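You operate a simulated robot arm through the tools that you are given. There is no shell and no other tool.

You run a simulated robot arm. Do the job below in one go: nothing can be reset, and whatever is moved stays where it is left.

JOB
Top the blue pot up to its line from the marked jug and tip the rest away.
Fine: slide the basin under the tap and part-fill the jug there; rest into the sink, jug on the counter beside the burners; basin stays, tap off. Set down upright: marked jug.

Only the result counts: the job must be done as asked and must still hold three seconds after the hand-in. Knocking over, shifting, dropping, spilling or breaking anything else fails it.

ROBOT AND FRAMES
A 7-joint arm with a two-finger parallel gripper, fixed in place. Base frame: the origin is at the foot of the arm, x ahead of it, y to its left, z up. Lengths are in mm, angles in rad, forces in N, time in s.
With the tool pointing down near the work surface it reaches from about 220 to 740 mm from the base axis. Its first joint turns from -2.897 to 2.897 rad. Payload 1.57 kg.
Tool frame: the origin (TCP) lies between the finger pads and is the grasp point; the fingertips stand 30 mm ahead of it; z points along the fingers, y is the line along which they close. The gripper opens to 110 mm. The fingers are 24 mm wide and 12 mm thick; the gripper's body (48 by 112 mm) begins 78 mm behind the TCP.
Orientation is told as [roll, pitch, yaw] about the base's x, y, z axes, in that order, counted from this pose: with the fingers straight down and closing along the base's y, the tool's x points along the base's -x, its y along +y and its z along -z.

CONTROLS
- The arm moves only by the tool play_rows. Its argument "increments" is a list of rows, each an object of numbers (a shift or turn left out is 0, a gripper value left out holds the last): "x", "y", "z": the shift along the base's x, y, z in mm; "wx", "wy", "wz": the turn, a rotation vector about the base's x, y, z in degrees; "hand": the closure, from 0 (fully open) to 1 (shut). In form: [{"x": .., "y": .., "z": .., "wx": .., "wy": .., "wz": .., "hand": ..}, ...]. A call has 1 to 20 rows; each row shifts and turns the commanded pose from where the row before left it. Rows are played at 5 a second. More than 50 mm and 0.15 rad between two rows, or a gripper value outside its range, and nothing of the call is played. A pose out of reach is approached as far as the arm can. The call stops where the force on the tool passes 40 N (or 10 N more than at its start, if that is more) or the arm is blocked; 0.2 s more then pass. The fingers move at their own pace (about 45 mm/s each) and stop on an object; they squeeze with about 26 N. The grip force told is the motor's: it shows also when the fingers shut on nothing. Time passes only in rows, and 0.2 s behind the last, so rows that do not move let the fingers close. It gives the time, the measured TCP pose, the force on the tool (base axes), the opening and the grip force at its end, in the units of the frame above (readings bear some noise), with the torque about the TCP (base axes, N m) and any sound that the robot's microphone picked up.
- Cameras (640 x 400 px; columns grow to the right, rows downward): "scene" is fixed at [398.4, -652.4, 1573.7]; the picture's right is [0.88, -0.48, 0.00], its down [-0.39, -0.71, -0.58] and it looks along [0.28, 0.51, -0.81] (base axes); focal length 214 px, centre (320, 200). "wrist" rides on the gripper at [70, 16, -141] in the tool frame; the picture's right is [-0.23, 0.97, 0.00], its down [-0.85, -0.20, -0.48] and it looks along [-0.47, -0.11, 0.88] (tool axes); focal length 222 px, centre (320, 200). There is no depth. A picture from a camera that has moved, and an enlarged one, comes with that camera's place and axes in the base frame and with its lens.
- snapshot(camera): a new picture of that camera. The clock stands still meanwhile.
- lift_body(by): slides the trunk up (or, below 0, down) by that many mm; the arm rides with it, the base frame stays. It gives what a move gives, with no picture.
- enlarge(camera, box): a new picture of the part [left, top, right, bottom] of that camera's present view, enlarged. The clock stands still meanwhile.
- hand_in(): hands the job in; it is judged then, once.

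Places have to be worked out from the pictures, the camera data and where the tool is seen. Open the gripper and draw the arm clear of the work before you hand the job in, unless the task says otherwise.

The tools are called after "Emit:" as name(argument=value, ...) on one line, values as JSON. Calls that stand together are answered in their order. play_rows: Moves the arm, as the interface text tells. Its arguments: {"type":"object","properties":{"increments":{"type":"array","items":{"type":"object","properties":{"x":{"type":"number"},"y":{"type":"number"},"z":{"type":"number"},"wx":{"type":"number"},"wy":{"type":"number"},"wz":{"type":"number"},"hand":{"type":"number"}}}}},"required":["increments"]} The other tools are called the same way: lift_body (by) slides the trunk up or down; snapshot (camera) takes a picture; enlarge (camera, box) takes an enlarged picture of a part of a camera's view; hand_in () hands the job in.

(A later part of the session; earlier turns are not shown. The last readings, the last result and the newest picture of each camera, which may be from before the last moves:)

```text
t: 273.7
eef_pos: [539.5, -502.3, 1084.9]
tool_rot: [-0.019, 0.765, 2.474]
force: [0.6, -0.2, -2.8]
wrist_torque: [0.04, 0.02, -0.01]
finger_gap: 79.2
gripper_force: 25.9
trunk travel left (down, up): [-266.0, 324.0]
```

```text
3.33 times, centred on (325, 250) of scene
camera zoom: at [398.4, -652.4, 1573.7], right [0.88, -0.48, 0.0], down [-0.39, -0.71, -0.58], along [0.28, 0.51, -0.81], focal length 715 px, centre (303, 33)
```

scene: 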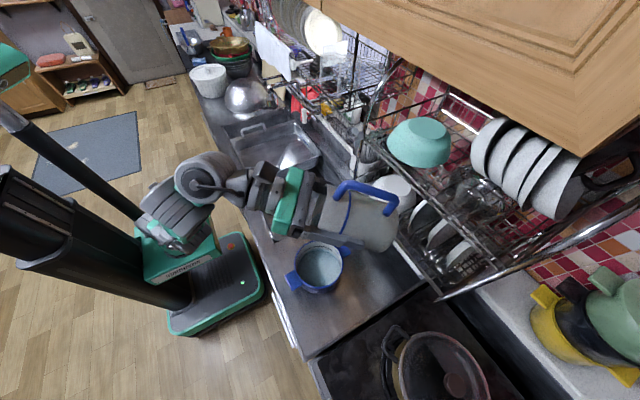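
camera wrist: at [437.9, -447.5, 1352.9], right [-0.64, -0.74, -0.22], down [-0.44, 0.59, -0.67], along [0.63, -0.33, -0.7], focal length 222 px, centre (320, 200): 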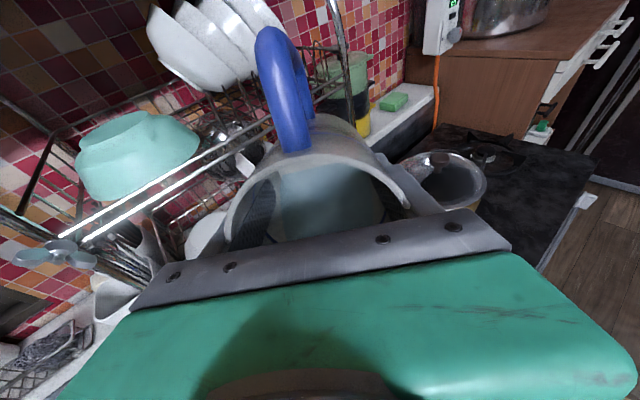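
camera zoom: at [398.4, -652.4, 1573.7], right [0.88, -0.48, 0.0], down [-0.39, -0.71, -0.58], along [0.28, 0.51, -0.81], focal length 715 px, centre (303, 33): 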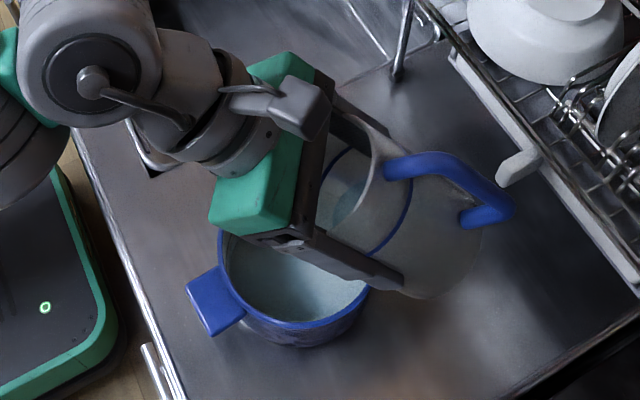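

The jug is much lighter (2.8 N against 5.9 N at the same tilt before), so about 300 ml has left it. I move the jug up and inward, away from the view, and inspect the pot thoroughly.

Emit:
lift_body(by=60)

Emit:
play_rows(increments=[{"x": -3, "y": 6, "z": -5, "wx": 1.23, "wy": 1.57}, {"x": -5, "y": 12, "z": -5, "wx": 1.85, "wy": 2.36}, {"x": -6, "y": 16, "z": -5, "wx": 1.85, "wy": 2.36}, {"x": -6, "y": 18, "z": -5, "wx": 1.85, "wy": 2.36}, {"x": -6, "y": 18, "z": -5, "wx": 1.85, "wy": 2.36}, {"x": -4, "y": 18, "z": -5, "wx": 1.23, "wy": 1.57}, {"y": 20, "wz": 0.5}, {"y": 20, "wz": 0.5}, {"y": 20, "wz": 0.5}, {"x": 2, "y": 20, "wz": 0.5}, {"x": 2, "y": 20, "wz": 0.5}, {"x": 2, "y": 16, "wz": 0.5}, {"x": 2, "y": 8}, {}])

Emit:
enlarge(camera="scene", box=[290, 232, 354, 296])

Emit:
snapshot(camera="scene")

```text
t: 274.7
eef_pos: [539.7, -500.7, 1144.9]
tool_rot: [-0.021, 0.765, 2.475]
force: [0.4, -0.4, -3.0]
wrist_torque: [0.05, 0.04, -0.01]
finger_gap: 79.5
gripper_force: 24.9
trunk travel left (down, up): [-326.0, 264.0]
```

```text
t: 277.7
eef_pos: [518.8, -289.1, 1115.0]
tool_rot: [-0.02, 0.485, 2.527]
force: [0.5, 0.7, -4.1]
wrist_torque: [-0.01, 0.04, -0.01]
finger_gap: 79.5
gripper_force: 26.3
trunk travel left (down, up): [-326.0, 264.0]
```

```text
6.25 times, centred on (322, 264) of scene
camera zoom: at [398.4, -652.4, 1573.7], right [0.88, -0.48, 0.0], down [-0.39, -0.71, -0.58], along [0.28, 0.51, -0.81], focal length 1340 px, centre (308, -200)
```

zoom: 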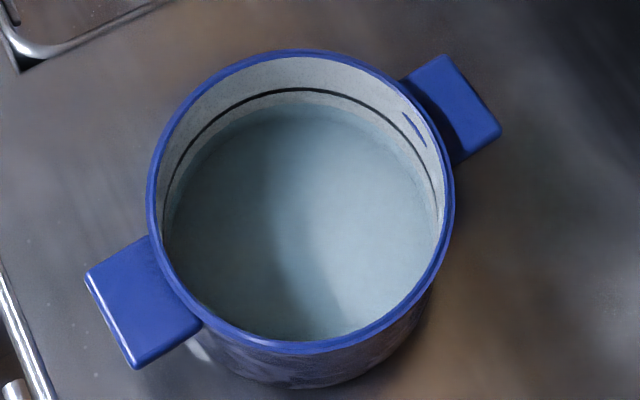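

```text
taken
```

scene: 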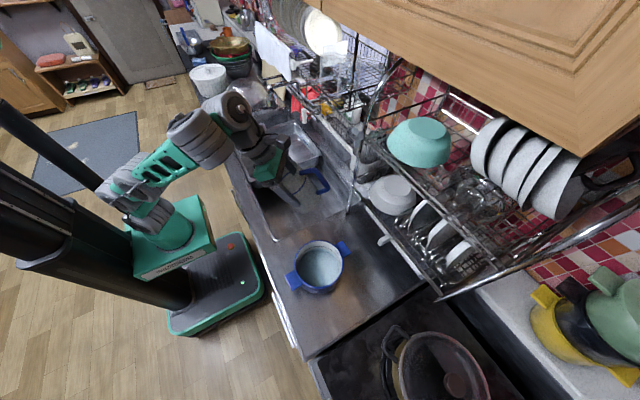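

I take a few weight readings here, then level the jug and weigh it upright.

Emit:
play_rows(increments=[{}, {}])

Emit:
play_rows(increments=[{}, {}])

Emit:
play_rows(increments=[{"wx": 1.2, "wy": 1.6}, {"wx": 1.7, "wy": 2.2}, {"wx": 1.7, "wy": 2.2, "z": -3}, {"wx": 1.7, "wy": 2.2, "z": -6}, {"wx": 1.7, "wy": 2.2, "z": -8}, {"wx": 1.7, "wy": 2.2, "z": -8}, {"z": -8}, {}])

Emit:
enlarge(camera="scene", box=[230, 110, 350, 220])

```text
t: 278.3
eef_pos: [517.5, -290.4, 1115.7]
tool_rot: [-0.021, 0.486, 2.528]
force: [-0.3, 0.1, -2.8]
wrist_torque: [0.04, 0.06, 0.03]
finger_gap: 79.5
gripper_force: 26.1
trunk travel left (down, up): [-326.0, 264.0]
```

```text
t: 278.9
eef_pos: [519.0, -289.3, 1115.3]
tool_rot: [-0.02, 0.485, 2.526]
force: [0.1, -0.5, -2.3]
wrist_torque: [0.04, 0.05, -0.01]
finger_gap: 80.0
gripper_force: 26.0
trunk travel left (down, up): [-326.0, 264.0]
```

```text
t: 280.7
eef_pos: [486.6, -287.1, 1054.0]
tool_rot: [-0.033, 0.207, 2.524]
force: [0.8, 0.0, -3.3]
wrist_torque: [-0.02, 0.03, 0.01]
finger_gap: 79.6
gripper_force: 26.4
out of reach, approached as far as the arm can: row 4, 5, 6
trunk travel left (down, up): [-326.0, 264.0]
```

```text
3.64 times, centred on (290, 165) of scene
camera zoom: at [398.4, -652.4, 1573.7], right [0.88, -0.48, 0.0], down [-0.39, -0.71, -0.58], along [0.28, 0.51, -0.81], focal length 780 px, centre (429, 327)
```

zoom: 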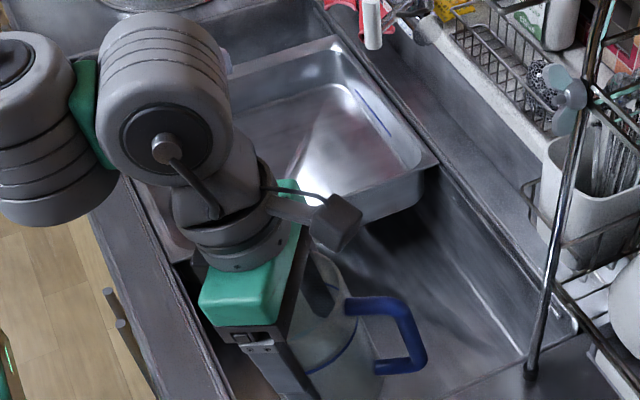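

The jug has lost ≈ 3 N (≈ 300 ml). I take the same 16× close-up of the pot wall again for comparison.

Emit:
enlarge(camera="scene", box=[305, 238, 345, 263])

Emit:
enlarge(camera="scene", box=[305, 262, 345, 287])

```text
16.00 times, centred on (325, 250) of scene
camera zoom: at [398.4, -652.4, 1573.7], right [0.88, -0.48, 0.0], down [-0.39, -0.71, -0.58], along [0.28, 0.51, -0.81], focal length 3432 px, centre (240, -608)
```

zoom: 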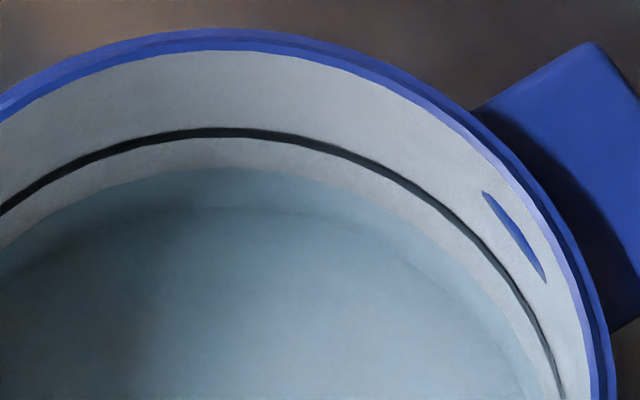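

```text
16.00 times, centred on (325, 274) of scene
camera zoom: at [398.4, -652.4, 1573.7], right [0.88, -0.48, 0.0], down [-0.39, -0.71, -0.58], along [0.28, 0.51, -0.81], focal length 3432 px, centre (240, -992)
```

zoom: 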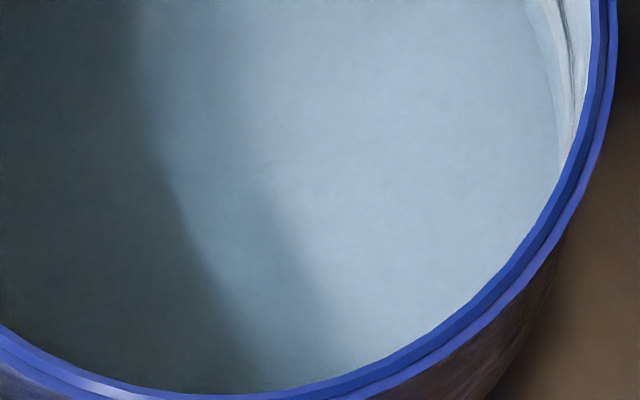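

The pot is unchanged. I look into the jug with the wrist camera.

Emit:
snapshot(camera="wrist")

Emit:
enlarge(camera="wrist", box=[210, 100, 430, 250])

Emit:
enlarge(camera="scene", box=[270, 170, 340, 230])

```text
taken
camera wrist: at [506.4, -327.6, 1206.0], right [-0.74, -0.67, -0.08], down [-0.66, 0.69, 0.3], along [-0.15, 0.27, -0.95], focal length 222 px, centre (320, 200)
```

wrist: 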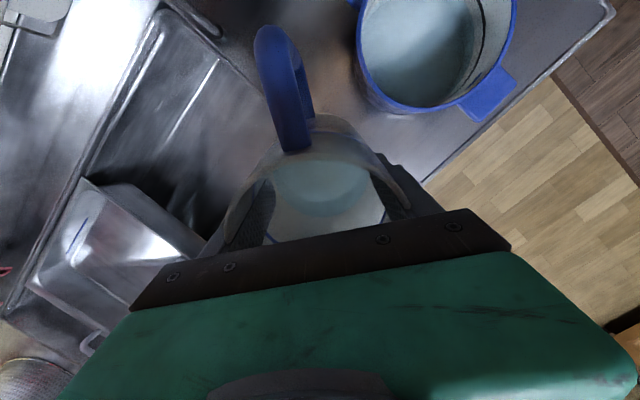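

```text
2.67 times, centred on (320, 175) of wrist
camera zoom: at [506.4, -327.6, 1206.0], right [-0.74, -0.67, -0.08], down [-0.66, 0.69, 0.3], along [-0.15, 0.27, -0.95], focal length 592 px, centre (320, 267)
```

zoom: 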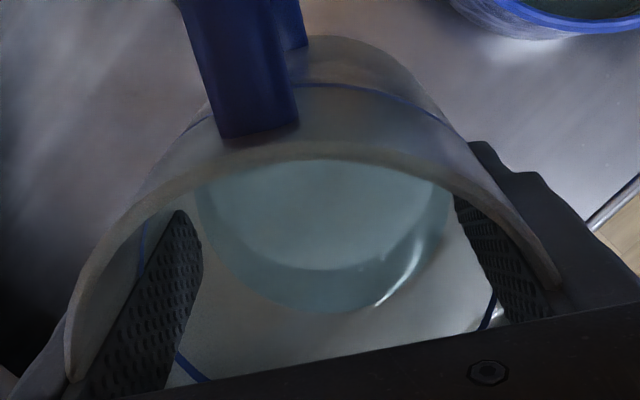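

```text
6.67 times, centred on (305, 200) of scene
camera zoom: at [398.4, -652.4, 1573.7], right [0.88, -0.48, 0.0], down [-0.39, -0.71, -0.58], along [0.28, 0.51, -0.81], focal length 1430 px, centre (420, 200)
```

zoom: 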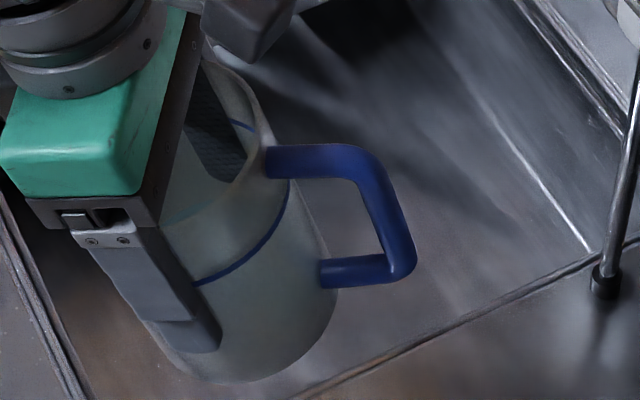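

The jug is indeed nearly empty. The wrist camera also sees the pot from another side; I zoom in on it.

Emit:
enlarge(camera="wrist", box=[340, 0, 530, 120])

```text
3.33 times, centred on (435, 60) of wrist
camera zoom: at [506.4, -327.6, 1206.0], right [-0.74, -0.67, -0.08], down [-0.66, 0.69, 0.3], along [-0.15, 0.27, -0.95], focal length 740 px, centre (-63, 667)
```

zoom: 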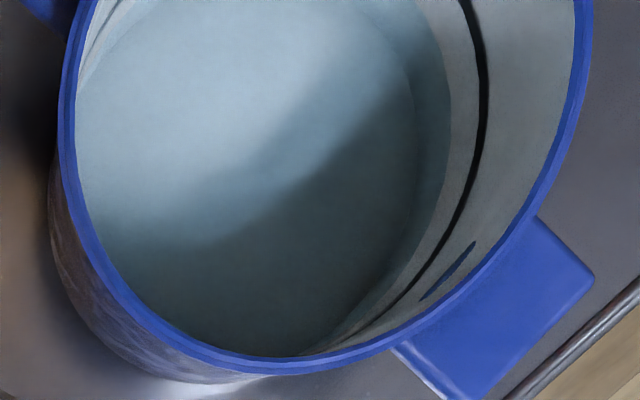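

The pot is truly unchanged (≈ 59 mm below rim from this side too). I search the counter, sink edge and floor closely for spilled water.

Emit:
enlarge(camera="scene", box=[250, 225, 330, 300])

Emit:
enlarge(camera="scene", box=[320, 225, 430, 320])

Emit:
enlarge(camera="scene", box=[240, 270, 350, 370])

```text
5.33 times, centred on (290, 262) of scene
camera zoom: at [398.4, -652.4, 1573.7], right [0.88, -0.48, 0.0], down [-0.39, -0.71, -0.58], along [0.28, 0.51, -0.81], focal length 1144 px, centre (480, -133)
```

zoom: 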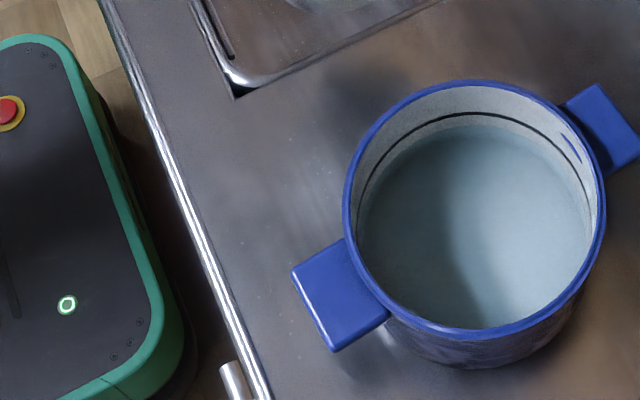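

```text
4.21 times, centred on (375, 272) of scene
camera zoom: at [398.4, -652.4, 1573.7], right [0.88, -0.48, 0.0], down [-0.39, -0.71, -0.58], along [0.28, 0.51, -0.81], focal length 903 px, centre (88, -105)
```

zoom: 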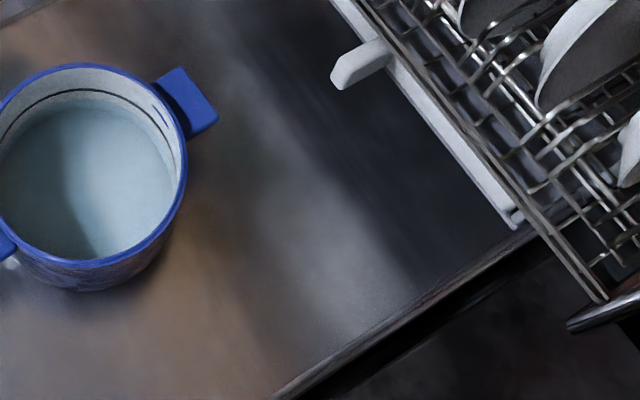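

```text
4.00 times, centred on (295, 320) of scene
camera zoom: at [398.4, -652.4, 1573.7], right [0.88, -0.48, 0.0], down [-0.39, -0.71, -0.58], along [0.28, 0.51, -0.81], focal length 858 px, centre (420, -280)
```

zoom: 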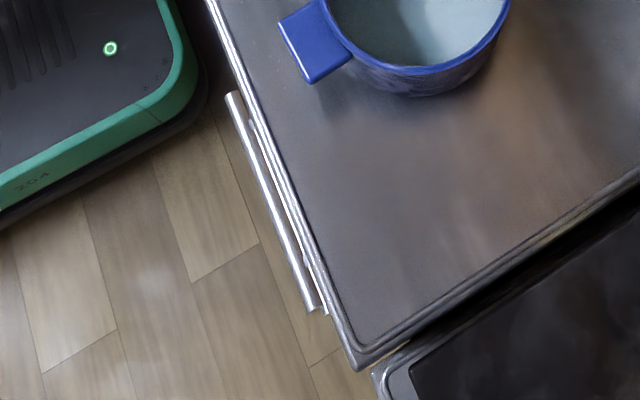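

The jug has lost ≈ 300 ml, yet the pot did not gain — I cannot explain it from the pictures, but the job needs the pot at its line, so I will refill and pour again with closer checks at every step. First I level the jug completely.

Emit:
play_rows(increments=[{"wx": 0.9, "wy": 1.2, "x": 3, "z": 4}, {"wx": 1.2, "wy": 1.6, "x": 4, "z": 5}, {"wx": 1.2, "wy": 1.6, "x": 4, "z": 5}, {"wx": 1.2, "wy": 1.6, "x": 4, "z": 5}, {"wx": 1.2, "wy": 1.6, "x": 4, "z": 5}, {"wx": 1.2, "wy": 1.6, "x": 4, "z": 5}, {}])

Emit:
play_rows(increments=[{}, {}])

Emit:
snapshot(camera="wrist")

```text
t: 282.3
eef_pos: [466.7, -285.7, 1028.3]
tool_rot: [-0.035, 0.114, 2.523]
force: [-0.3, 0.1, -2.7]
wrist_torque: [0.02, 0.03, 0.02]
finger_gap: 79.6
gripper_force: 26.1
out of reach, approached as far as the arm can: row 1, 2, 3, 4, 5, 6
trunk travel left (down, up): [-326.0, 264.0]
```

```text
t: 282.9
eef_pos: [466.0, -285.3, 1028.7]
tool_rot: [-0.036, 0.113, 2.524]
force: [0.5, 0.0, -3.0]
wrist_torque: [0.0, 0.0, 0.0]
finger_gap: 79.7
gripper_force: 26.5
trunk travel left (down, up): [-326.0, 264.0]
```

```text
taken
camera wrist: at [496.4, -334.0, 1175.5], right [-0.74, -0.66, -0.06], down [-0.63, 0.67, 0.39], along [-0.22, 0.32, -0.92], focal length 222 px, centre (320, 200)
```

wrist: 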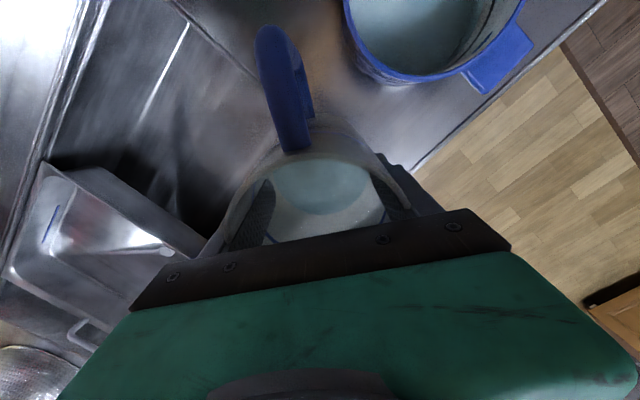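

I check the arm's fold here.

Emit:
enlarge(camera="scene", box=[80, 90, 340, 290])

```text
2.00 times, centred on (210, 190) of scene
camera zoom: at [398.4, -652.4, 1573.7], right [0.88, -0.48, 0.0], down [-0.39, -0.71, -0.58], along [0.28, 0.51, -0.81], focal length 429 px, centre (540, 220)
```

zoom: 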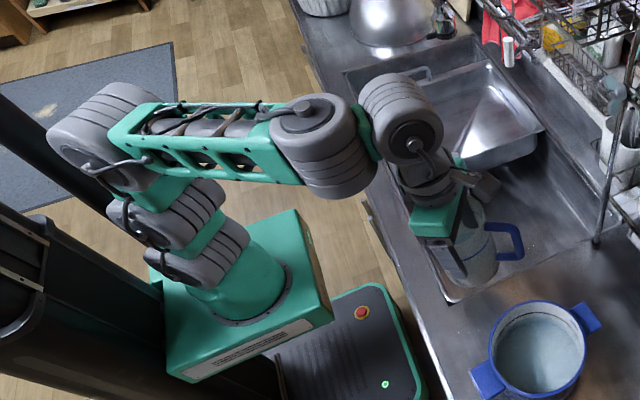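

The arm is in its normal fold, just near the wrist's singular point. I go up a little while levelling.

Emit:
play_rows(increments=[{"z": 8, "x": 2}, {"z": 8, "x": 2}, {"z": 8, "x": 2, "wx": 0.6, "wy": 0.8}, {"z": 8, "x": 2, "wx": 0.9, "wy": 1.2}, {"z": 8, "x": 2, "wx": 0.9, "wy": 1.2}, {"z": 6, "x": 2, "wx": 0.9, "wy": 1.2}, {"z": 4, "wx": 0.6, "wy": 0.8}, {}])

```text
t: 284.7
eef_pos: [452.1, -279.9, 1008.9]
tool_rot: [-0.034, 0.054, 2.524]
force: [0.2, 0.6, -2.6]
wrist_torque: [0.03, 0.03, 0.01]
finger_gap: 79.4
gripper_force: 25.8
out of reach, approached as far as the arm can: row 1, 2, 3, 4, 5, 6, 7
trunk travel left (down, up): [-326.0, 264.0]
```

I turn the jug back about the vertical (toward its original heading), which also relieves the wrist.

Emit:
play_rows(increments=[{"wz": -4}, {"wz": -7}, {"wz": -8}, {"wz": -8}, {"wz": -8}, {"wz": -8}, {"wz": -8}, {"wz": -8}, {}])

```text
t: 286.7
eef_pos: [450.7, -279.5, 1006.1]
tool_rot: [-0.037, 0.035, 1.493]
force: [0.7, -0.8, -3.8]
wrist_torque: [0.06, 0.0, -0.02]
finger_gap: 79.5
gripper_force: 26.0
out of reach, approached as far as the arm can: row 1
trunk travel left (down, up): [-326.0, 264.0]
```

That worked. Now up and level.

Emit:
play_rows(increments=[{"z": 6, "x": 3, "y": 3}, {"z": 8, "x": 4, "y": 6, "wx": 0.5, "wy": -0.5}, {"z": 8, "x": 5, "y": 10, "wx": 0.8, "wy": -0.8}, {"z": 8, "x": 6, "y": 12, "wx": 0.8, "wy": -0.6, "wz": -4}, {"z": 6, "x": 6, "y": 14, "wz": -6}, {"x": 6, "y": 16, "wz": -6}, {"x": 5, "y": 16, "wz": -6}, {"x": 4, "y": 16, "wz": -6}, {"x": 4, "y": 16, "wz": -6}, {"x": 2, "y": 10, "wz": -4}, {}])

Emit:
snapshot(camera="scene")

```text
t: 289.1
eef_pos: [485.2, -163.9, 1022.4]
tool_rot: [-0.065, -0.003, 0.829]
force: [0.6, 0.6, -3.2]
wrist_torque: [0.0, -0.03, 0.0]
finger_gap: 79.3
gripper_force: 26.3
out of reach, approached as far as the arm can: row 3, 4
trunk travel left (down, up): [-326.0, 264.0]
```

```text
taken
```

scene: 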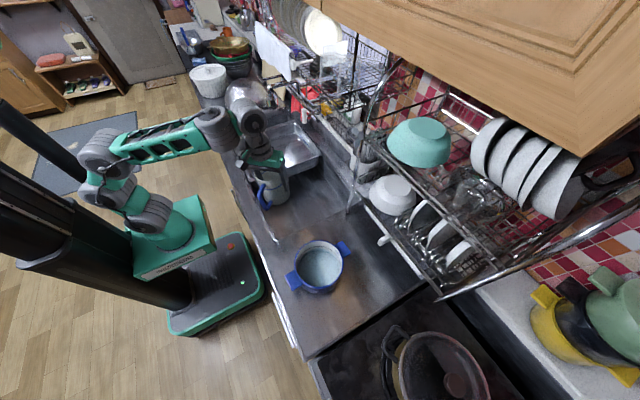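

The jug is nearly level at (485, −164). I carry it back over the basin (554, 170), levelling it and turning the spout to its earlier heading.

Emit:
play_rows(increments=[{"x": 1, "y": 6, "wx": 0.62, "wy": 0.68}, {"x": 3, "y": 12, "wx": 0.62, "wy": 0.68, "wz": -0.8}, {"x": 4, "y": 18, "wx": 0.62, "wy": 0.68, "wz": -0.9}, {"x": 4, "y": 18, "wx": 0.62, "wy": 0.68, "wz": -0.9}, {"x": 4, "y": 18, "wz": -0.9}, {"x": 4, "y": 18, "wz": -0.9}, {"x": 4, "y": 18, "wz": -0.9}, {"x": 4, "y": 18, "wz": -0.9}, {"x": 4, "y": 18, "wz": -0.9}, {"x": 4, "y": 18, "wz": -0.9}, {"x": 4, "y": 18, "wz": -0.9}, {"x": 4, "y": 18, "wz": -0.9}, {"x": 4, "y": 18, "wz": -0.9}, {"x": 4, "y": 18, "wz": -0.9}, {"x": 4, "y": 18, "wz": -0.9}, {"x": 4, "y": 18, "wz": -0.9}, {"x": 4, "y": 18, "wz": -0.9}, {"x": 3, "y": 18, "wz": -0.9}, {"x": 2, "y": 14, "wz": -0.9}, {"y": 6}])

Emit:
play_rows(increments=[{}])

Emit:
snapshot(camera="scene")

```text
t: 293.3
eef_pos: [553.5, 162.0, 1023.2]
tool_rot: [-0.001, 0.0, 0.55]
force: [1.0, 0.4, -2.5]
wrist_torque: [0.03, -0.03, -0.01]
finger_gap: 79.4
gripper_force: 26.1
trunk travel left (down, up): [-326.0, 264.0]
```

```text
t: 293.7
eef_pos: [553.4, 161.1, 1024.2]
tool_rot: [-0.003, -0.003, 0.547]
force: [0.2, -0.4, -3.0]
wrist_torque: [0.04, -0.02, 0.02]
finger_gap: 79.8
gripper_force: 25.9
trunk travel left (down, up): [-326.0, 264.0]
```

```text
taken
```

scene: 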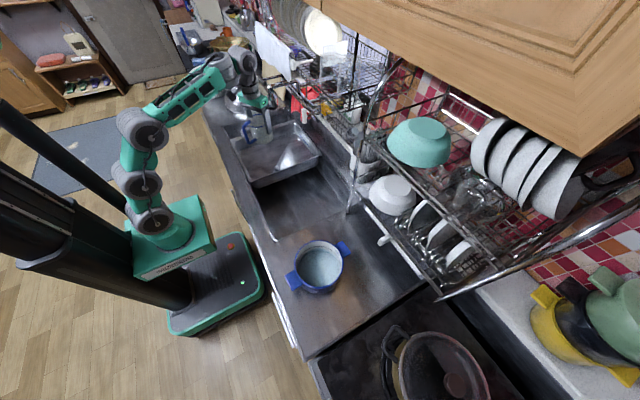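

Upright over the basin. I shift to y = 169 and lower with the trunk in steps to set the jug down.

Emit:
play_rows(increments=[{"y": 4, "x": 0.5}, {"y": 4, "x": 0.5}, {}])

Emit:
lift_body(by=-100)

Emit:
lift_body(by=-50)

Emit:
lift_body(by=-10)

Emit:
enlarge(camera="scene", box=[225, 85, 305, 165])

```text
t: 294.5
eef_pos: [553.9, 168.3, 1022.8]
tool_rot: [-0.002, -0.004, 0.547]
force: [-0.9, 0.0, -2.8]
wrist_torque: [0.0, -0.05, -0.01]
finger_gap: 79.6
gripper_force: 26.2
trunk travel left (down, up): [-326.0, 264.0]
```

```text
t: 295.8
eef_pos: [554.3, 168.4, 923.8]
tool_rot: [-0.002, -0.004, 0.549]
force: [0.2, 0.7, -2.6]
wrist_torque: [0.0, -0.04, 0.01]
finger_gap: 79.9
gripper_force: 25.6
trunk travel left (down, up): [-226.0, 364.0]
```

```text
t: 296.8
eef_pos: [553.8, 168.6, 873.8]
tool_rot: [-0.003, -0.003, 0.549]
force: [0.6, -0.3, -3.3]
wrist_torque: [0.02, -0.03, 0.01]
finger_gap: 79.7
gripper_force: 25.8
trunk travel left (down, up): [-176.0, 414.0]
```

```text
t: 297.3
eef_pos: [554.1, 170.6, 863.7]
tool_rot: [-0.002, -0.005, 0.549]
force: [-0.1, 0.4, -2.7]
wrist_torque: [-0.02, -0.06, 0.0]
finger_gap: 79.6
gripper_force: 26.0
trunk travel left (down, up): [-166.0, 424.0]
```

```text
5.00 times, centred on (265, 125) of scene
camera zoom: at [398.4, -652.4, 1573.7], right [0.88, -0.48, 0.0], down [-0.39, -0.71, -0.58], along [0.28, 0.51, -0.81], focal length 1072 px, centre (595, 575)
```

zoom: 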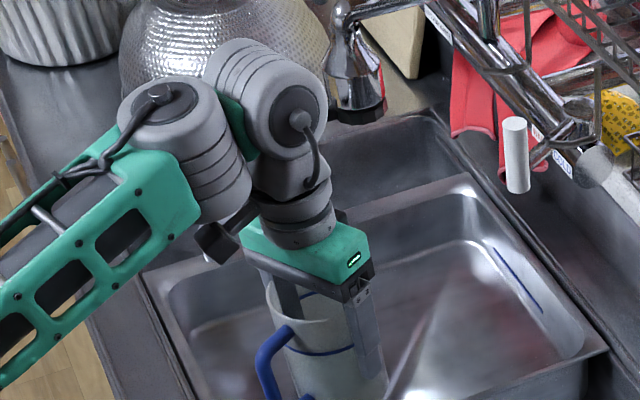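

Almost down. I lower the last millimetres watching the force.

Emit:
lift_body(by=-3)

Emit:
play_rows(increments=[{}, {}])

```text
t: 297.9
eef_pos: [555.1, 169.4, 860.6]
tool_rot: [-0.002, -0.004, 0.549]
force: [-0.2, 0.2, -4.0]
wrist_torque: [0.0, -0.03, -0.01]
finger_gap: 79.6
gripper_force: 25.7
trunk travel left (down, up): [-163.0, 427.0]
```

```text
t: 298.4
eef_pos: [554.0, 169.5, 859.9]
tool_rot: [0.0, -0.003, 0.55]
force: [0.6, -0.7, -2.8]
wrist_torque: [0.03, -0.02, 0.01]
finger_gap: 79.5
gripper_force: 25.6
trunk travel left (down, up): [-163.0, 427.0]
```

Not touching yet; 2 mm more at a time.

Emit:
lift_body(by=-2)

Emit:
play_rows(increments=[{}, {}])

Emit:
lift_body(by=-1.5)

Emit:
play_rows(increments=[{}, {}])

```text
t: 299.0
eef_pos: [553.5, 169.1, 860.0]
tool_rot: [-0.003, -0.009, 0.547]
force: [0.9, -0.1, 8.3]
wrist_torque: [-0.18, 0.31, -0.01]
finger_gap: 79.4
gripper_force: 25.8
trunk travel left (down, up): [-161.0, 429.0]
```

```text
t: 299.6
eef_pos: [553.8, 168.8, 860.3]
tool_rot: [-0.003, -0.009, 0.548]
force: [3.4, 1.1, 18.8]
wrist_torque: [-0.19, 0.42, -0.02]
finger_gap: 79.7
gripper_force: 26.2
trunk travel left (down, up): [-161.0, 429.0]
```

```text
t: 300.1
eef_pos: [553.7, 169.6, 858.6]
tool_rot: [0.0, -0.005, 0.549]
force: [6.1, 0.9, 20.6]
wrist_torque: [0.01, 0.42, -0.03]
finger_gap: 79.7
gripper_force: 25.9
trunk travel left (down, up): [-160.0, 430.0]
```

```text
t: 300.7
eef_pos: [555.7, 169.0, 857.7]
tool_rot: [-0.002, -0.005, 0.549]
force: [7.4, 1.6, 21.2]
wrist_torque: [0.11, 0.27, -0.09]
finger_gap: 79.5
gripper_force: 25.7
trunk travel left (down, up): [-160.0, 430.0]
```

Contact is made (20 N). I ease up 2 mm and open the fingers.

Emit:
lift_body(by=2)

Emit:
play_rows(increments=[{"hand": 0.2}, {}, {"hand": 0.1}, {}, {"hand": 0}, {}, {}])

Emit:
lift_body(by=60)

Emit:
snapshot(camera="wrist")

```text
t: 301.2
eef_pos: [555.0, 169.1, 857.2]
tool_rot: [0.001, 0.0, 0.55]
force: [3.7, 0.6, 6.6]
wrist_torque: [0.31, -0.49, -0.1]
finger_gap: 79.6
gripper_force: 26.1
trunk travel left (down, up): [-162.0, 428.0]
```

```text
t: 302.8
eef_pos: [553.4, 168.9, 860.2]
tool_rot: [-0.002, -0.001, 0.547]
force: [0.3, 0.3, 0.7]
wrist_torque: [-0.03, -0.03, 0.0]
finger_gap: 109.9
gripper_force: 0.1
trunk travel left (down, up): [-162.0, 428.0]
```

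```text
t: 303.8
eef_pos: [554.6, 169.2, 917.8]
tool_rot: [-0.002, -0.003, 0.548]
force: [0.2, 0.4, 0.1]
wrist_torque: [-0.02, -0.02, -0.01]
finger_gap: 109.9
gripper_force: 0.0
trunk travel left (down, up): [-222.0, 368.0]
```

```text
taken
camera wrist: at [485.0, 145.8, 1059.5], right [-0.31, 0.95, 0.0], down [0.83, 0.28, 0.48], along [0.46, 0.15, -0.88], focal length 222 px, centre (320, 200)
```

wrist: 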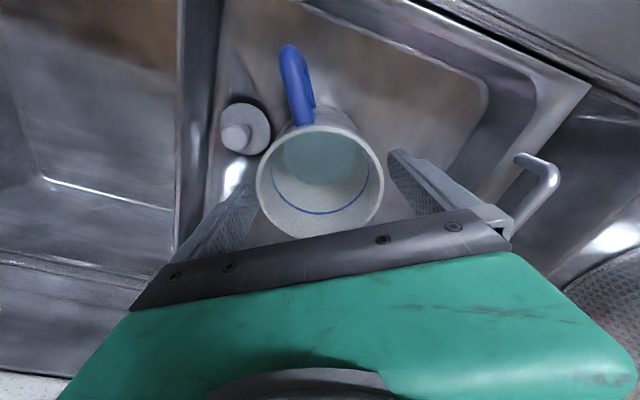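

The jug stands in the basin again. I rise clear of the rim and go over to its handle.

Emit:
lift_body(by=55)

Emit:
play_rows(increments=[{"x": -8, "y": -5, "hand": 0.5}, {"x": -12, "y": -7}, {"x": -12, "y": -7}, {"x": -12, "y": -8}, {"x": -12, "y": -8}, {"x": -11, "y": -7}, {"x": -7, "y": -4}, {}])

Emit:
enlarge(camera="wrist", box=[230, 100, 430, 245])

```text
t: 304.8
eef_pos: [554.1, 168.6, 972.9]
tool_rot: [-0.001, -0.003, 0.548]
force: [0.1, 0.8, 0.5]
wrist_torque: [0.03, -0.02, 0.0]
finger_gap: 110.1
gripper_force: 0.0
trunk travel left (down, up): [-277.0, 313.0]
```

```text
t: 306.6
eef_pos: [480.3, 123.5, 974.4]
tool_rot: [-0.001, -0.003, 0.55]
force: [0.5, -1.0, -0.3]
wrist_torque: [0.01, -0.01, 0.02]
finger_gap: 55.0
gripper_force: 0.1
trunk travel left (down, up): [-277.0, 313.0]
```

```text
2.76 times, centred on (330, 172) of wrist
camera zoom: at [411.0, 99.9, 1114.9], right [-0.31, 0.95, 0.0], down [0.83, 0.28, 0.48], along [0.46, 0.15, -0.88], focal length 613 px, centre (292, 276)
```

zoom: 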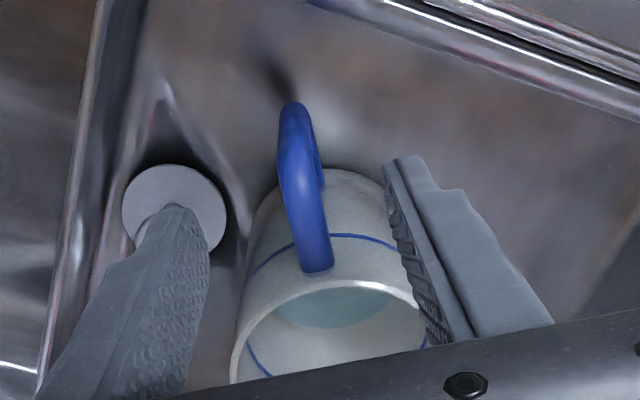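

The handle is centred between the fingers. I lower with the trunk to z ≈ 876 and grip it.

Emit:
lift_body(by=-98)

Emit:
play_rows(increments=[{"x": -3, "y": -1}, {"hand": 0.75}, {}, {"hand": 1}, {}, {}, {}])

Emit:
snapshot(camera="wrist")

```text
t: 307.9
eef_pos: [481.0, 124.8, 875.3]
tool_rot: [-0.001, -0.004, 0.547]
force: [-0.1, -0.4, 0.4]
wrist_torque: [-0.01, 0.01, 0.0]
finger_gap: 55.1
gripper_force: 0.0
trunk travel left (down, up): [-179.0, 411.0]
```

```text
t: 309.5
eef_pos: [478.5, 121.5, 875.9]
tool_rot: [-0.001, -0.004, 0.547]
force: [-0.6, 0.3, 0.7]
wrist_torque: [0.15, 0.03, 0.02]
finger_gap: 14.0
gripper_force: 26.4
trunk travel left (down, up): [-179.0, 411.0]
```

```text
taken
camera wrist: at [408.3, 99.0, 1017.1], right [-0.31, 0.95, 0.0], down [0.83, 0.28, 0.48], along [0.46, 0.15, -0.88], focal length 222 px, centre (320, 200)
```

wrist: 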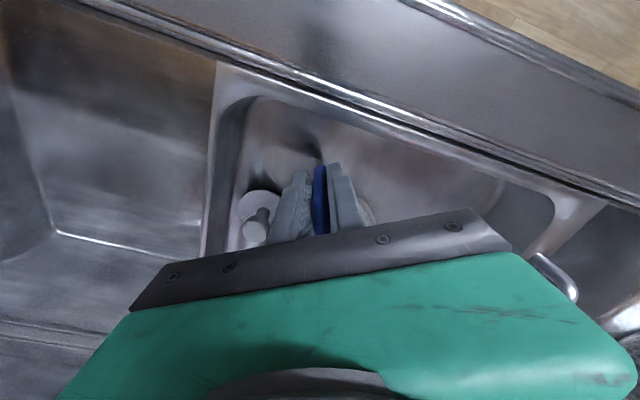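

Gripped. I push the jug back under the nozzle, slowly, by (+77, +53) mm.

Emit:
play_rows(increments=[{"x": 2, "y": 1.4}, {"x": 4, "y": 2.8}, {"x": 6, "y": 4.2}, {"x": 7, "y": 4.8}, {"x": 7, "y": 4.8}, {"x": 7, "y": 4.8}, {"x": 7, "y": 4.8}, {"x": 7, "y": 4.8}, {"x": 7, "y": 4.8}, {"x": 7, "y": 4.8}, {"x": 7, "y": 4.8}, {"x": 5, "y": 3.4}, {"x": 3, "y": 2}, {"x": 1, "y": 0.8}, {}])

Emit:
enlarge(camera="scene", box=[225, 75, 325, 165])

```text
t: 312.7
eef_pos: [553.3, 175.3, 876.3]
tool_rot: [-0.002, -0.005, 0.548]
force: [-1.0, -1.6, 4.3]
wrist_torque: [0.11, 0.07, 0.01]
finger_gap: 13.8
gripper_force: 26.1
trunk travel left (down, up): [-179.0, 411.0]
```

```text
4.44 times, centred on (275, 120) of scene
camera zoom: at [398.4, -652.4, 1573.7], right [0.88, -0.48, 0.0], down [-0.39, -0.71, -0.58], along [0.28, 0.51, -0.81], focal length 953 px, centre (520, 556)
```

zoom: 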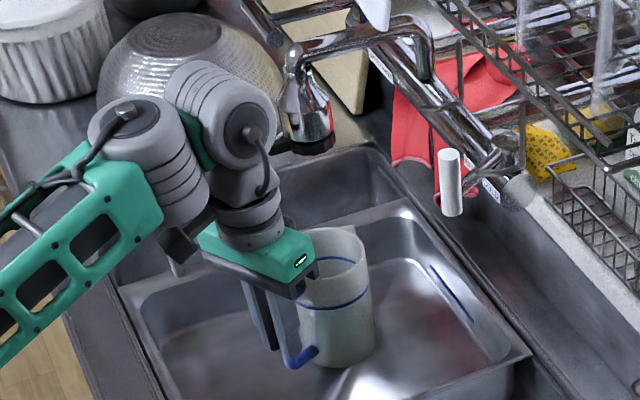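

The jug is back under the nozzle (≈ (629, 221)). I open, back away along the handle direction, then rise.

Emit:
play_rows(increments=[{"hand": 0.5}, {}, {}, {"x": -6, "y": -4}, {"x": -8, "y": -5}, {"x": -8, "y": -5}, {"x": -8, "y": -5}, {"x": -8, "y": -5}, {"x": -6, "y": -4}, {}])

Emit:
enlarge(camera="scene", box=[225, 75, 325, 165])

```text
t: 314.9
eef_pos: [510.4, 146.0, 877.4]
tool_rot: [-0.002, -0.003, 0.548]
force: [0.8, 0.2, 0.2]
wrist_torque: [-0.02, -0.03, 0.03]
finger_gap: 55.0
gripper_force: 0.1
trunk travel left (down, up): [-179.0, 411.0]
```

```text
4.44 times, centred on (275, 120) of scene
camera zoom: at [398.4, -652.4, 1573.7], right [0.88, -0.48, 0.0], down [-0.39, -0.71, -0.58], along [0.28, 0.51, -0.81], focal length 953 px, centre (520, 556)
```

zoom: 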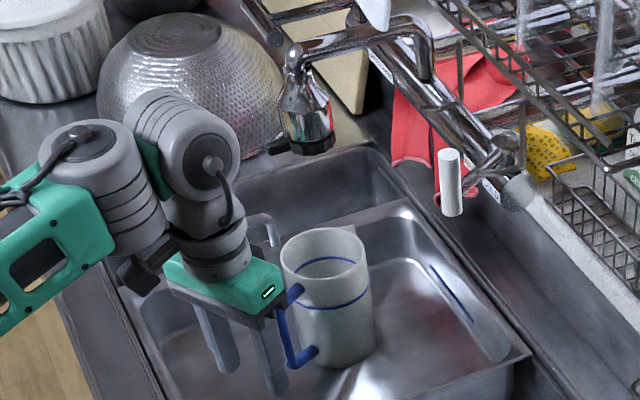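

The jug stands right under the nozzle. Now to the lever again: I rise with the trunk, then yaw to 90°.

Emit:
lift_body(by=150)

Emit:
lift_body(by=120)

Emit:
play_rows(increments=[{"wz": 6, "z": -8}, {"wz": 7.5, "y": 5, "z": -8}, {"wz": 7.5, "y": 5, "z": -8}, {"wz": 7.5, "y": 5, "z": -8}, {"wz": 7.5, "y": 5, "z": -5}, {"wz": 7.5, "y": 5}, {"wz": 7.5, "y": 5}, {"wz": 7.6, "y": 5}, {}])

Emit:
snapshot(camera="scene")

```text
t: 316.6
eef_pos: [510.3, 145.3, 1027.0]
tool_rot: [-0.002, -0.003, 0.548]
force: [0.0, -0.6, 0.1]
wrist_torque: [0.02, -0.01, 0.01]
finger_gap: 55.3
gripper_force: 0.1
trunk travel left (down, up): [-329.0, 261.0]
```

```text
t: 318.1
eef_pos: [511.5, 148.1, 1146.1]
tool_rot: [-0.002, -0.005, 0.549]
force: [0.6, 0.6, -0.6]
wrist_torque: [0.02, -0.01, 0.02]
finger_gap: 54.7
gripper_force: 0.1
trunk travel left (down, up): [-449.0, 141.0]
```

```text
t: 320.1
eef_pos: [508.8, 180.9, 1109.0]
tool_rot: [-0.002, -0.004, 1.574]
force: [-0.3, 0.4, -0.8]
wrist_torque: [0.01, -0.02, -0.04]
finger_gap: 55.1
gripper_force: 0.0
trunk travel left (down, up): [-449.0, 141.0]
```

```text
taken
```

scene: 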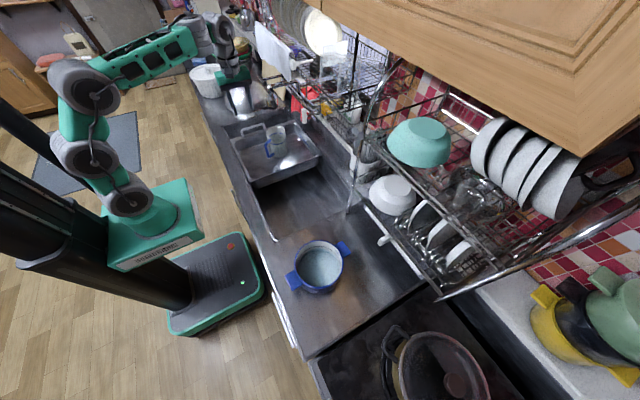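

Posture is good. I tilt forward and move in front of the lever as before.

Emit:
play_rows(increments=[{"z": 8, "y": 16, "x": 3, "wy": -3}, {"z": 8, "y": 16, "x": 3, "wy": -3}, {"z": 8, "y": 16, "x": 4, "wy": -3}, {"z": 8, "y": 16, "x": 4, "wy": -3}, {"z": 8, "y": 16, "x": 4, "wy": -3}, {"z": 8, "y": 16, "x": 6, "wy": -3}, {"z": 6, "y": 16, "x": 6, "wy": -3}, {"z": 6, "y": 16, "x": 8, "wy": -3}, {"z": 6, "y": 14, "x": 8, "wy": -3}, {"z": 4, "y": 10, "x": 8, "wy": -2}, {}])

```text
t: 322.5
eef_pos: [564.5, 335.1, 1178.5]
tool_rot: [-0.509, -0.001, 1.575]
force: [0.6, 0.3, -1.0]
wrist_torque: [0.01, -0.02, 0.0]
finger_gap: 55.1
gripper_force: 0.1
trunk travel left (down, up): [-449.0, 141.0]
```

Now forward to the pre-point (611, 333, 1178), in line with the bar.

Emit:
play_rows(increments=[{"x": 8}, {"x": 8}, {"x": 8}, {"x": 8}, {"x": 8}, {"x": 7}, {}])

```text
t: 324.1
eef_pos: [592.2, 338.1, 1160.6]
tool_rot: [-0.507, 0.0, 1.573]
force: [-0.8, 0.3, -0.5]
wrist_torque: [0.02, -0.02, -0.01]
finger_gap: 54.9
gripper_force: 0.0
out of reach, approached as far as the arm can: row 1, 2, 4, 5, 6
trunk travel left (down, up): [-449.0, 141.0]
```

I raise the trunk 40 mm to line up with the bar, then slide in along the tool axis.

Emit:
lift_body(by=40)

Emit:
play_rows(increments=[{"x": 4, "z": -7, "y": -1}, {"x": 5, "z": -8.5, "y": -1}, {"x": 5, "z": -8.5, "y": -1}, {"x": 5, "z": -8.5, "y": -1}, {"x": 5, "z": -8.5}, {}])

Emit:
enlarge(camera="wrist", box=[230, 120, 400, 240])

```text
t: 325.0
eef_pos: [591.0, 337.6, 1200.1]
tool_rot: [-0.509, -0.003, 1.572]
force: [0.1, -0.3, -0.4]
wrist_torque: [0.04, 0.01, 0.03]
finger_gap: 55.0
gripper_force: 0.0
trunk travel left (down, up): [-489.0, 101.0]
```

```text
t: 326.4
eef_pos: [616.8, 334.0, 1158.6]
tool_rot: [-0.508, -0.003, 1.571]
force: [0.9, 0.2, 0.4]
wrist_torque: [0.02, -0.02, 0.02]
finger_gap: 55.2
gripper_force: 0.0
trunk travel left (down, up): [-489.0, 101.0]
```

```text
3.33 times, centred on (315, 180) of wrist
camera zoom: at [532.6, 262.8, 1273.7], right [-0.85, 0.23, -0.47], down [-0.06, 0.85, 0.52], along [0.52, 0.47, -0.71], focal length 740 px, centre (337, 267)
```

zoom: 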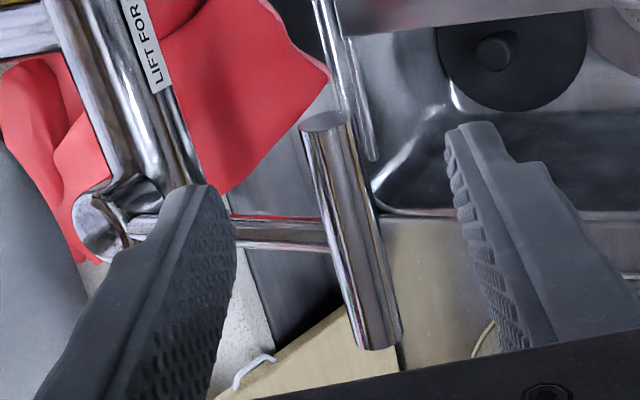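

The bar lies nicely between the fingers. I go in the remaining ~50 mm.

Emit:
play_rows(increments=[{"x": 4.5, "z": -8}, {"x": 4.5, "z": -8}, {"x": 4.5, "z": -8}, {"x": 4.5, "z": -8}, {"x": 4, "z": -6}, {"x": 3, "z": -4}, {}])

Emit:
enlarge(camera="wrist", box=[230, 120, 400, 240])

```text
t: 328.0
eef_pos: [641.1, 334.7, 1116.8]
tool_rot: [-0.507, -0.003, 1.573]
force: [-0.2, -0.4, 0.0]
wrist_torque: [0.02, 0.02, 0.0]
finger_gap: 55.1
gripper_force: 0.0
trunk travel left (down, up): [-489.0, 101.0]
```

```text
3.33 times, centred on (315, 180) of wrist
camera zoom: at [557.9, 262.9, 1231.8], right [-0.85, 0.23, -0.47], down [-0.06, 0.85, 0.52], along [0.52, 0.47, -0.71], focal length 740 px, centre (337, 267)
```

zoom: 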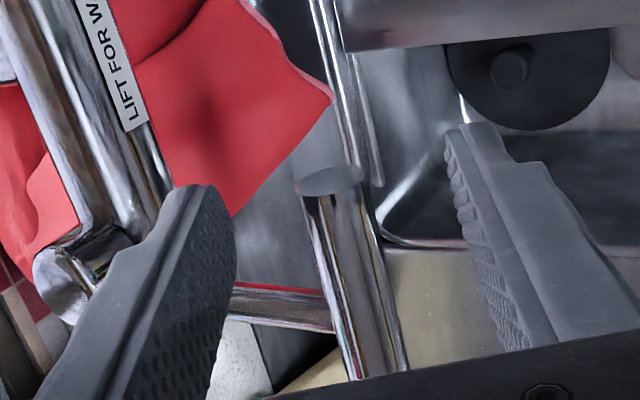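

Bar centre at (653.6, 1097.4): centred within 2 mm. I go 6 mm further and close.

Emit:
play_rows(increments=[{"x": 4, "z": -5}, {"hand": 0.75}, {"hand": 1}, {}, {}, {}])

```text
t: 329.4
eef_pos: [644.7, 333.6, 1111.5]
tool_rot: [-0.508, -0.002, 1.572]
force: [-3.6, -1.4, -0.8]
wrist_torque: [-0.07, 0.1, -0.09]
finger_gap: 17.1
gripper_force: 32.8
trunk travel left (down, up): [-489.0, 101.0]
```

Gripped well. I lift the lever by 17 mm with the trunk and watch the jug.

Emit:
lift_body(by=17)

Emit:
enlarge(camera="scene", box=[250, 90, 330, 160])

Emit:
enlarge(camera="wrist", box=[320, 0, 460, 90])

```text
t: 330.0
eef_pos: [645.7, 333.3, 1129.6]
tool_rot: [-0.511, -0.003, 1.573]
force: [-0.6, 0.8, -1.1]
wrist_torque: [-0.63, 0.02, -0.34]
finger_gap: 17.1
gripper_force: 32.0
trunk travel left (down, up): [-506.0, 84.0]
```

```text
5.71 times, centred on (290, 125) of scene
camera zoom: at [398.4, -652.4, 1573.7], right [0.88, -0.48, 0.0], down [-0.39, -0.71, -0.58], along [0.28, 0.51, -0.81], focal length 1226 px, centre (491, 629)
```

zoom: 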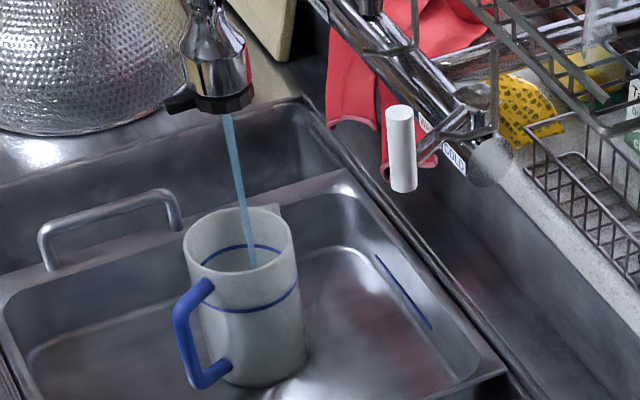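

```text
4.44 times, centred on (390, 45) of wrist
camera zoom: at [562.1, 262.7, 1244.4], right [-0.85, 0.23, -0.47], down [-0.06, 0.85, 0.52], along [0.52, 0.47, -0.71], focal length 987 px, centre (9, 889)
```

zoom: 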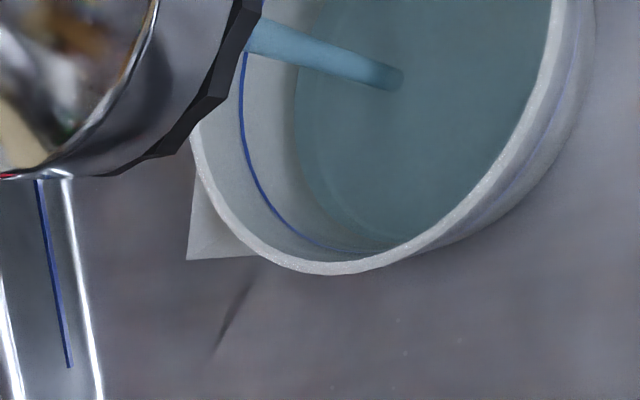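

Running into the jug again. I wait about 12 s, checking in between.

Emit:
play_rows(increments=[{}, {}, {}, {}, {}, {}, {}, {}, {}, {}, {}, {}, {}, {}, {}, {}, {}, {}, {}, {}])

Emit:
play_rows(increments=[{}, {}, {}, {}, {}, {}, {}, {}, {}, {}, {}, {}, {}, {}, {}, {}, {}, {}, {}, {}])

Emit:
enlarge(camera="wrist", box=[320, 0, 460, 90])

Emit:
enlarge(camera="scene", box=[260, 110, 320, 160])

```text
t: 334.2
eef_pos: [645.4, 335.0, 1128.4]
tool_rot: [-0.507, -0.003, 1.571]
force: [2.1, -0.4, -0.6]
wrist_torque: [-0.09, 0.01, -0.06]
finger_gap: 17.2
gripper_force: 32.0
trunk travel left (down, up): [-506.0, 84.0]
```

```text
t: 338.4
eef_pos: [646.9, 333.8, 1129.1]
tool_rot: [-0.507, -0.005, 1.573]
force: [0.6, 0.1, -0.3]
wrist_torque: [0.02, -0.02, -0.04]
finger_gap: 17.4
gripper_force: 31.7
trunk travel left (down, up): [-506.0, 84.0]
```

```text
4.44 times, centred on (390, 45) of wrist
camera zoom: at [562.1, 262.8, 1243.9], right [-0.85, 0.23, -0.47], down [-0.06, 0.85, 0.52], along [0.52, 0.47, -0.71], focal length 987 px, centre (9, 889)
```

zoom: 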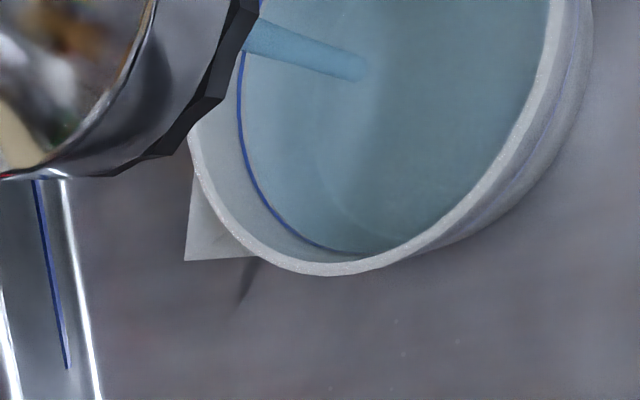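

```text
8.00 times, centred on (290, 135) of scene
camera zoom: at [398.4, -652.4, 1573.7], right [0.88, -0.48, 0.0], down [-0.39, -0.71, -0.58], along [0.28, 0.51, -0.81], focal length 1716 px, centre (560, 720)
```

zoom: 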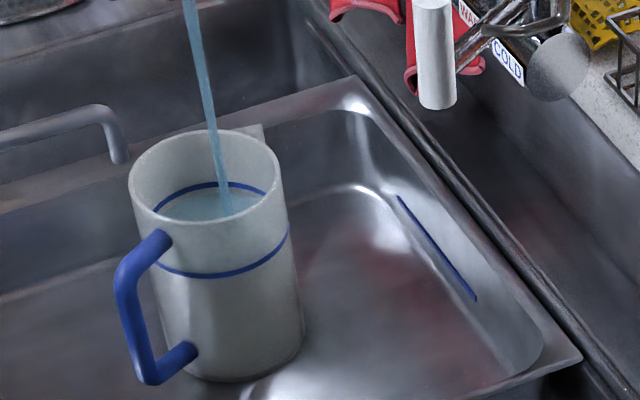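

The level is already at the ring. I wait half a second and close the lever.

Emit:
play_rows(increments=[{}, {}])

Emit:
lift_body(by=-19)

Emit:
enlarge(camera="scene", box=[250, 90, 330, 160])

Emit:
enlarge(camera="wrist", box=[320, 0, 460, 90])

```text
t: 339.0
eef_pos: [645.2, 333.6, 1128.6]
tool_rot: [-0.509, -0.004, 1.572]
force: [1.1, -0.1, -1.8]
wrist_torque: [-0.03, -0.03, -0.02]
finger_gap: 17.3
gripper_force: 32.1
trunk travel left (down, up): [-506.0, 84.0]
```

```text
t: 339.7
eef_pos: [645.8, 334.1, 1111.8]
tool_rot: [-0.509, -0.006, 1.575]
force: [-1.0, -0.7, 5.8]
wrist_torque: [0.5, -0.12, 0.2]
finger_gap: 17.2
gripper_force: 31.8
trunk travel left (down, up): [-487.0, 103.0]
```

```text
5.71 times, centred on (290, 125) of scene
camera zoom: at [398.4, -652.4, 1573.7], right [0.88, -0.48, 0.0], down [-0.39, -0.71, -0.58], along [0.28, 0.51, -0.81], focal length 1226 px, centre (491, 629)
```

zoom: 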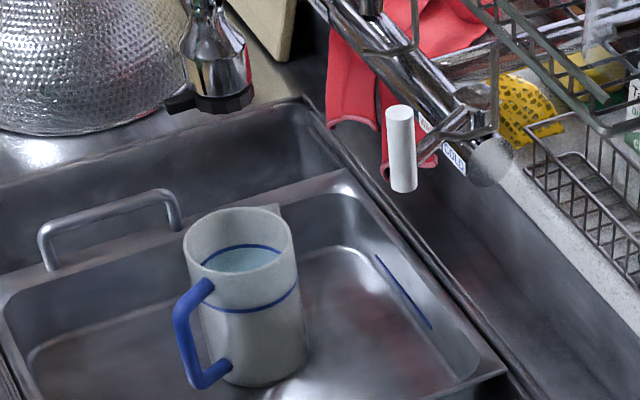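

```text
4.44 times, centred on (390, 45) of wrist
camera zoom: at [561.3, 262.5, 1226.2], right [-0.85, 0.23, -0.47], down [-0.06, 0.85, 0.52], along [0.52, 0.47, -0.71], focal length 987 px, centre (9, 889)
```

zoom: 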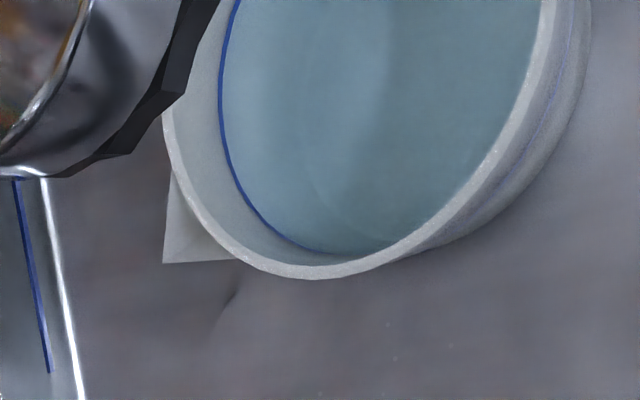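

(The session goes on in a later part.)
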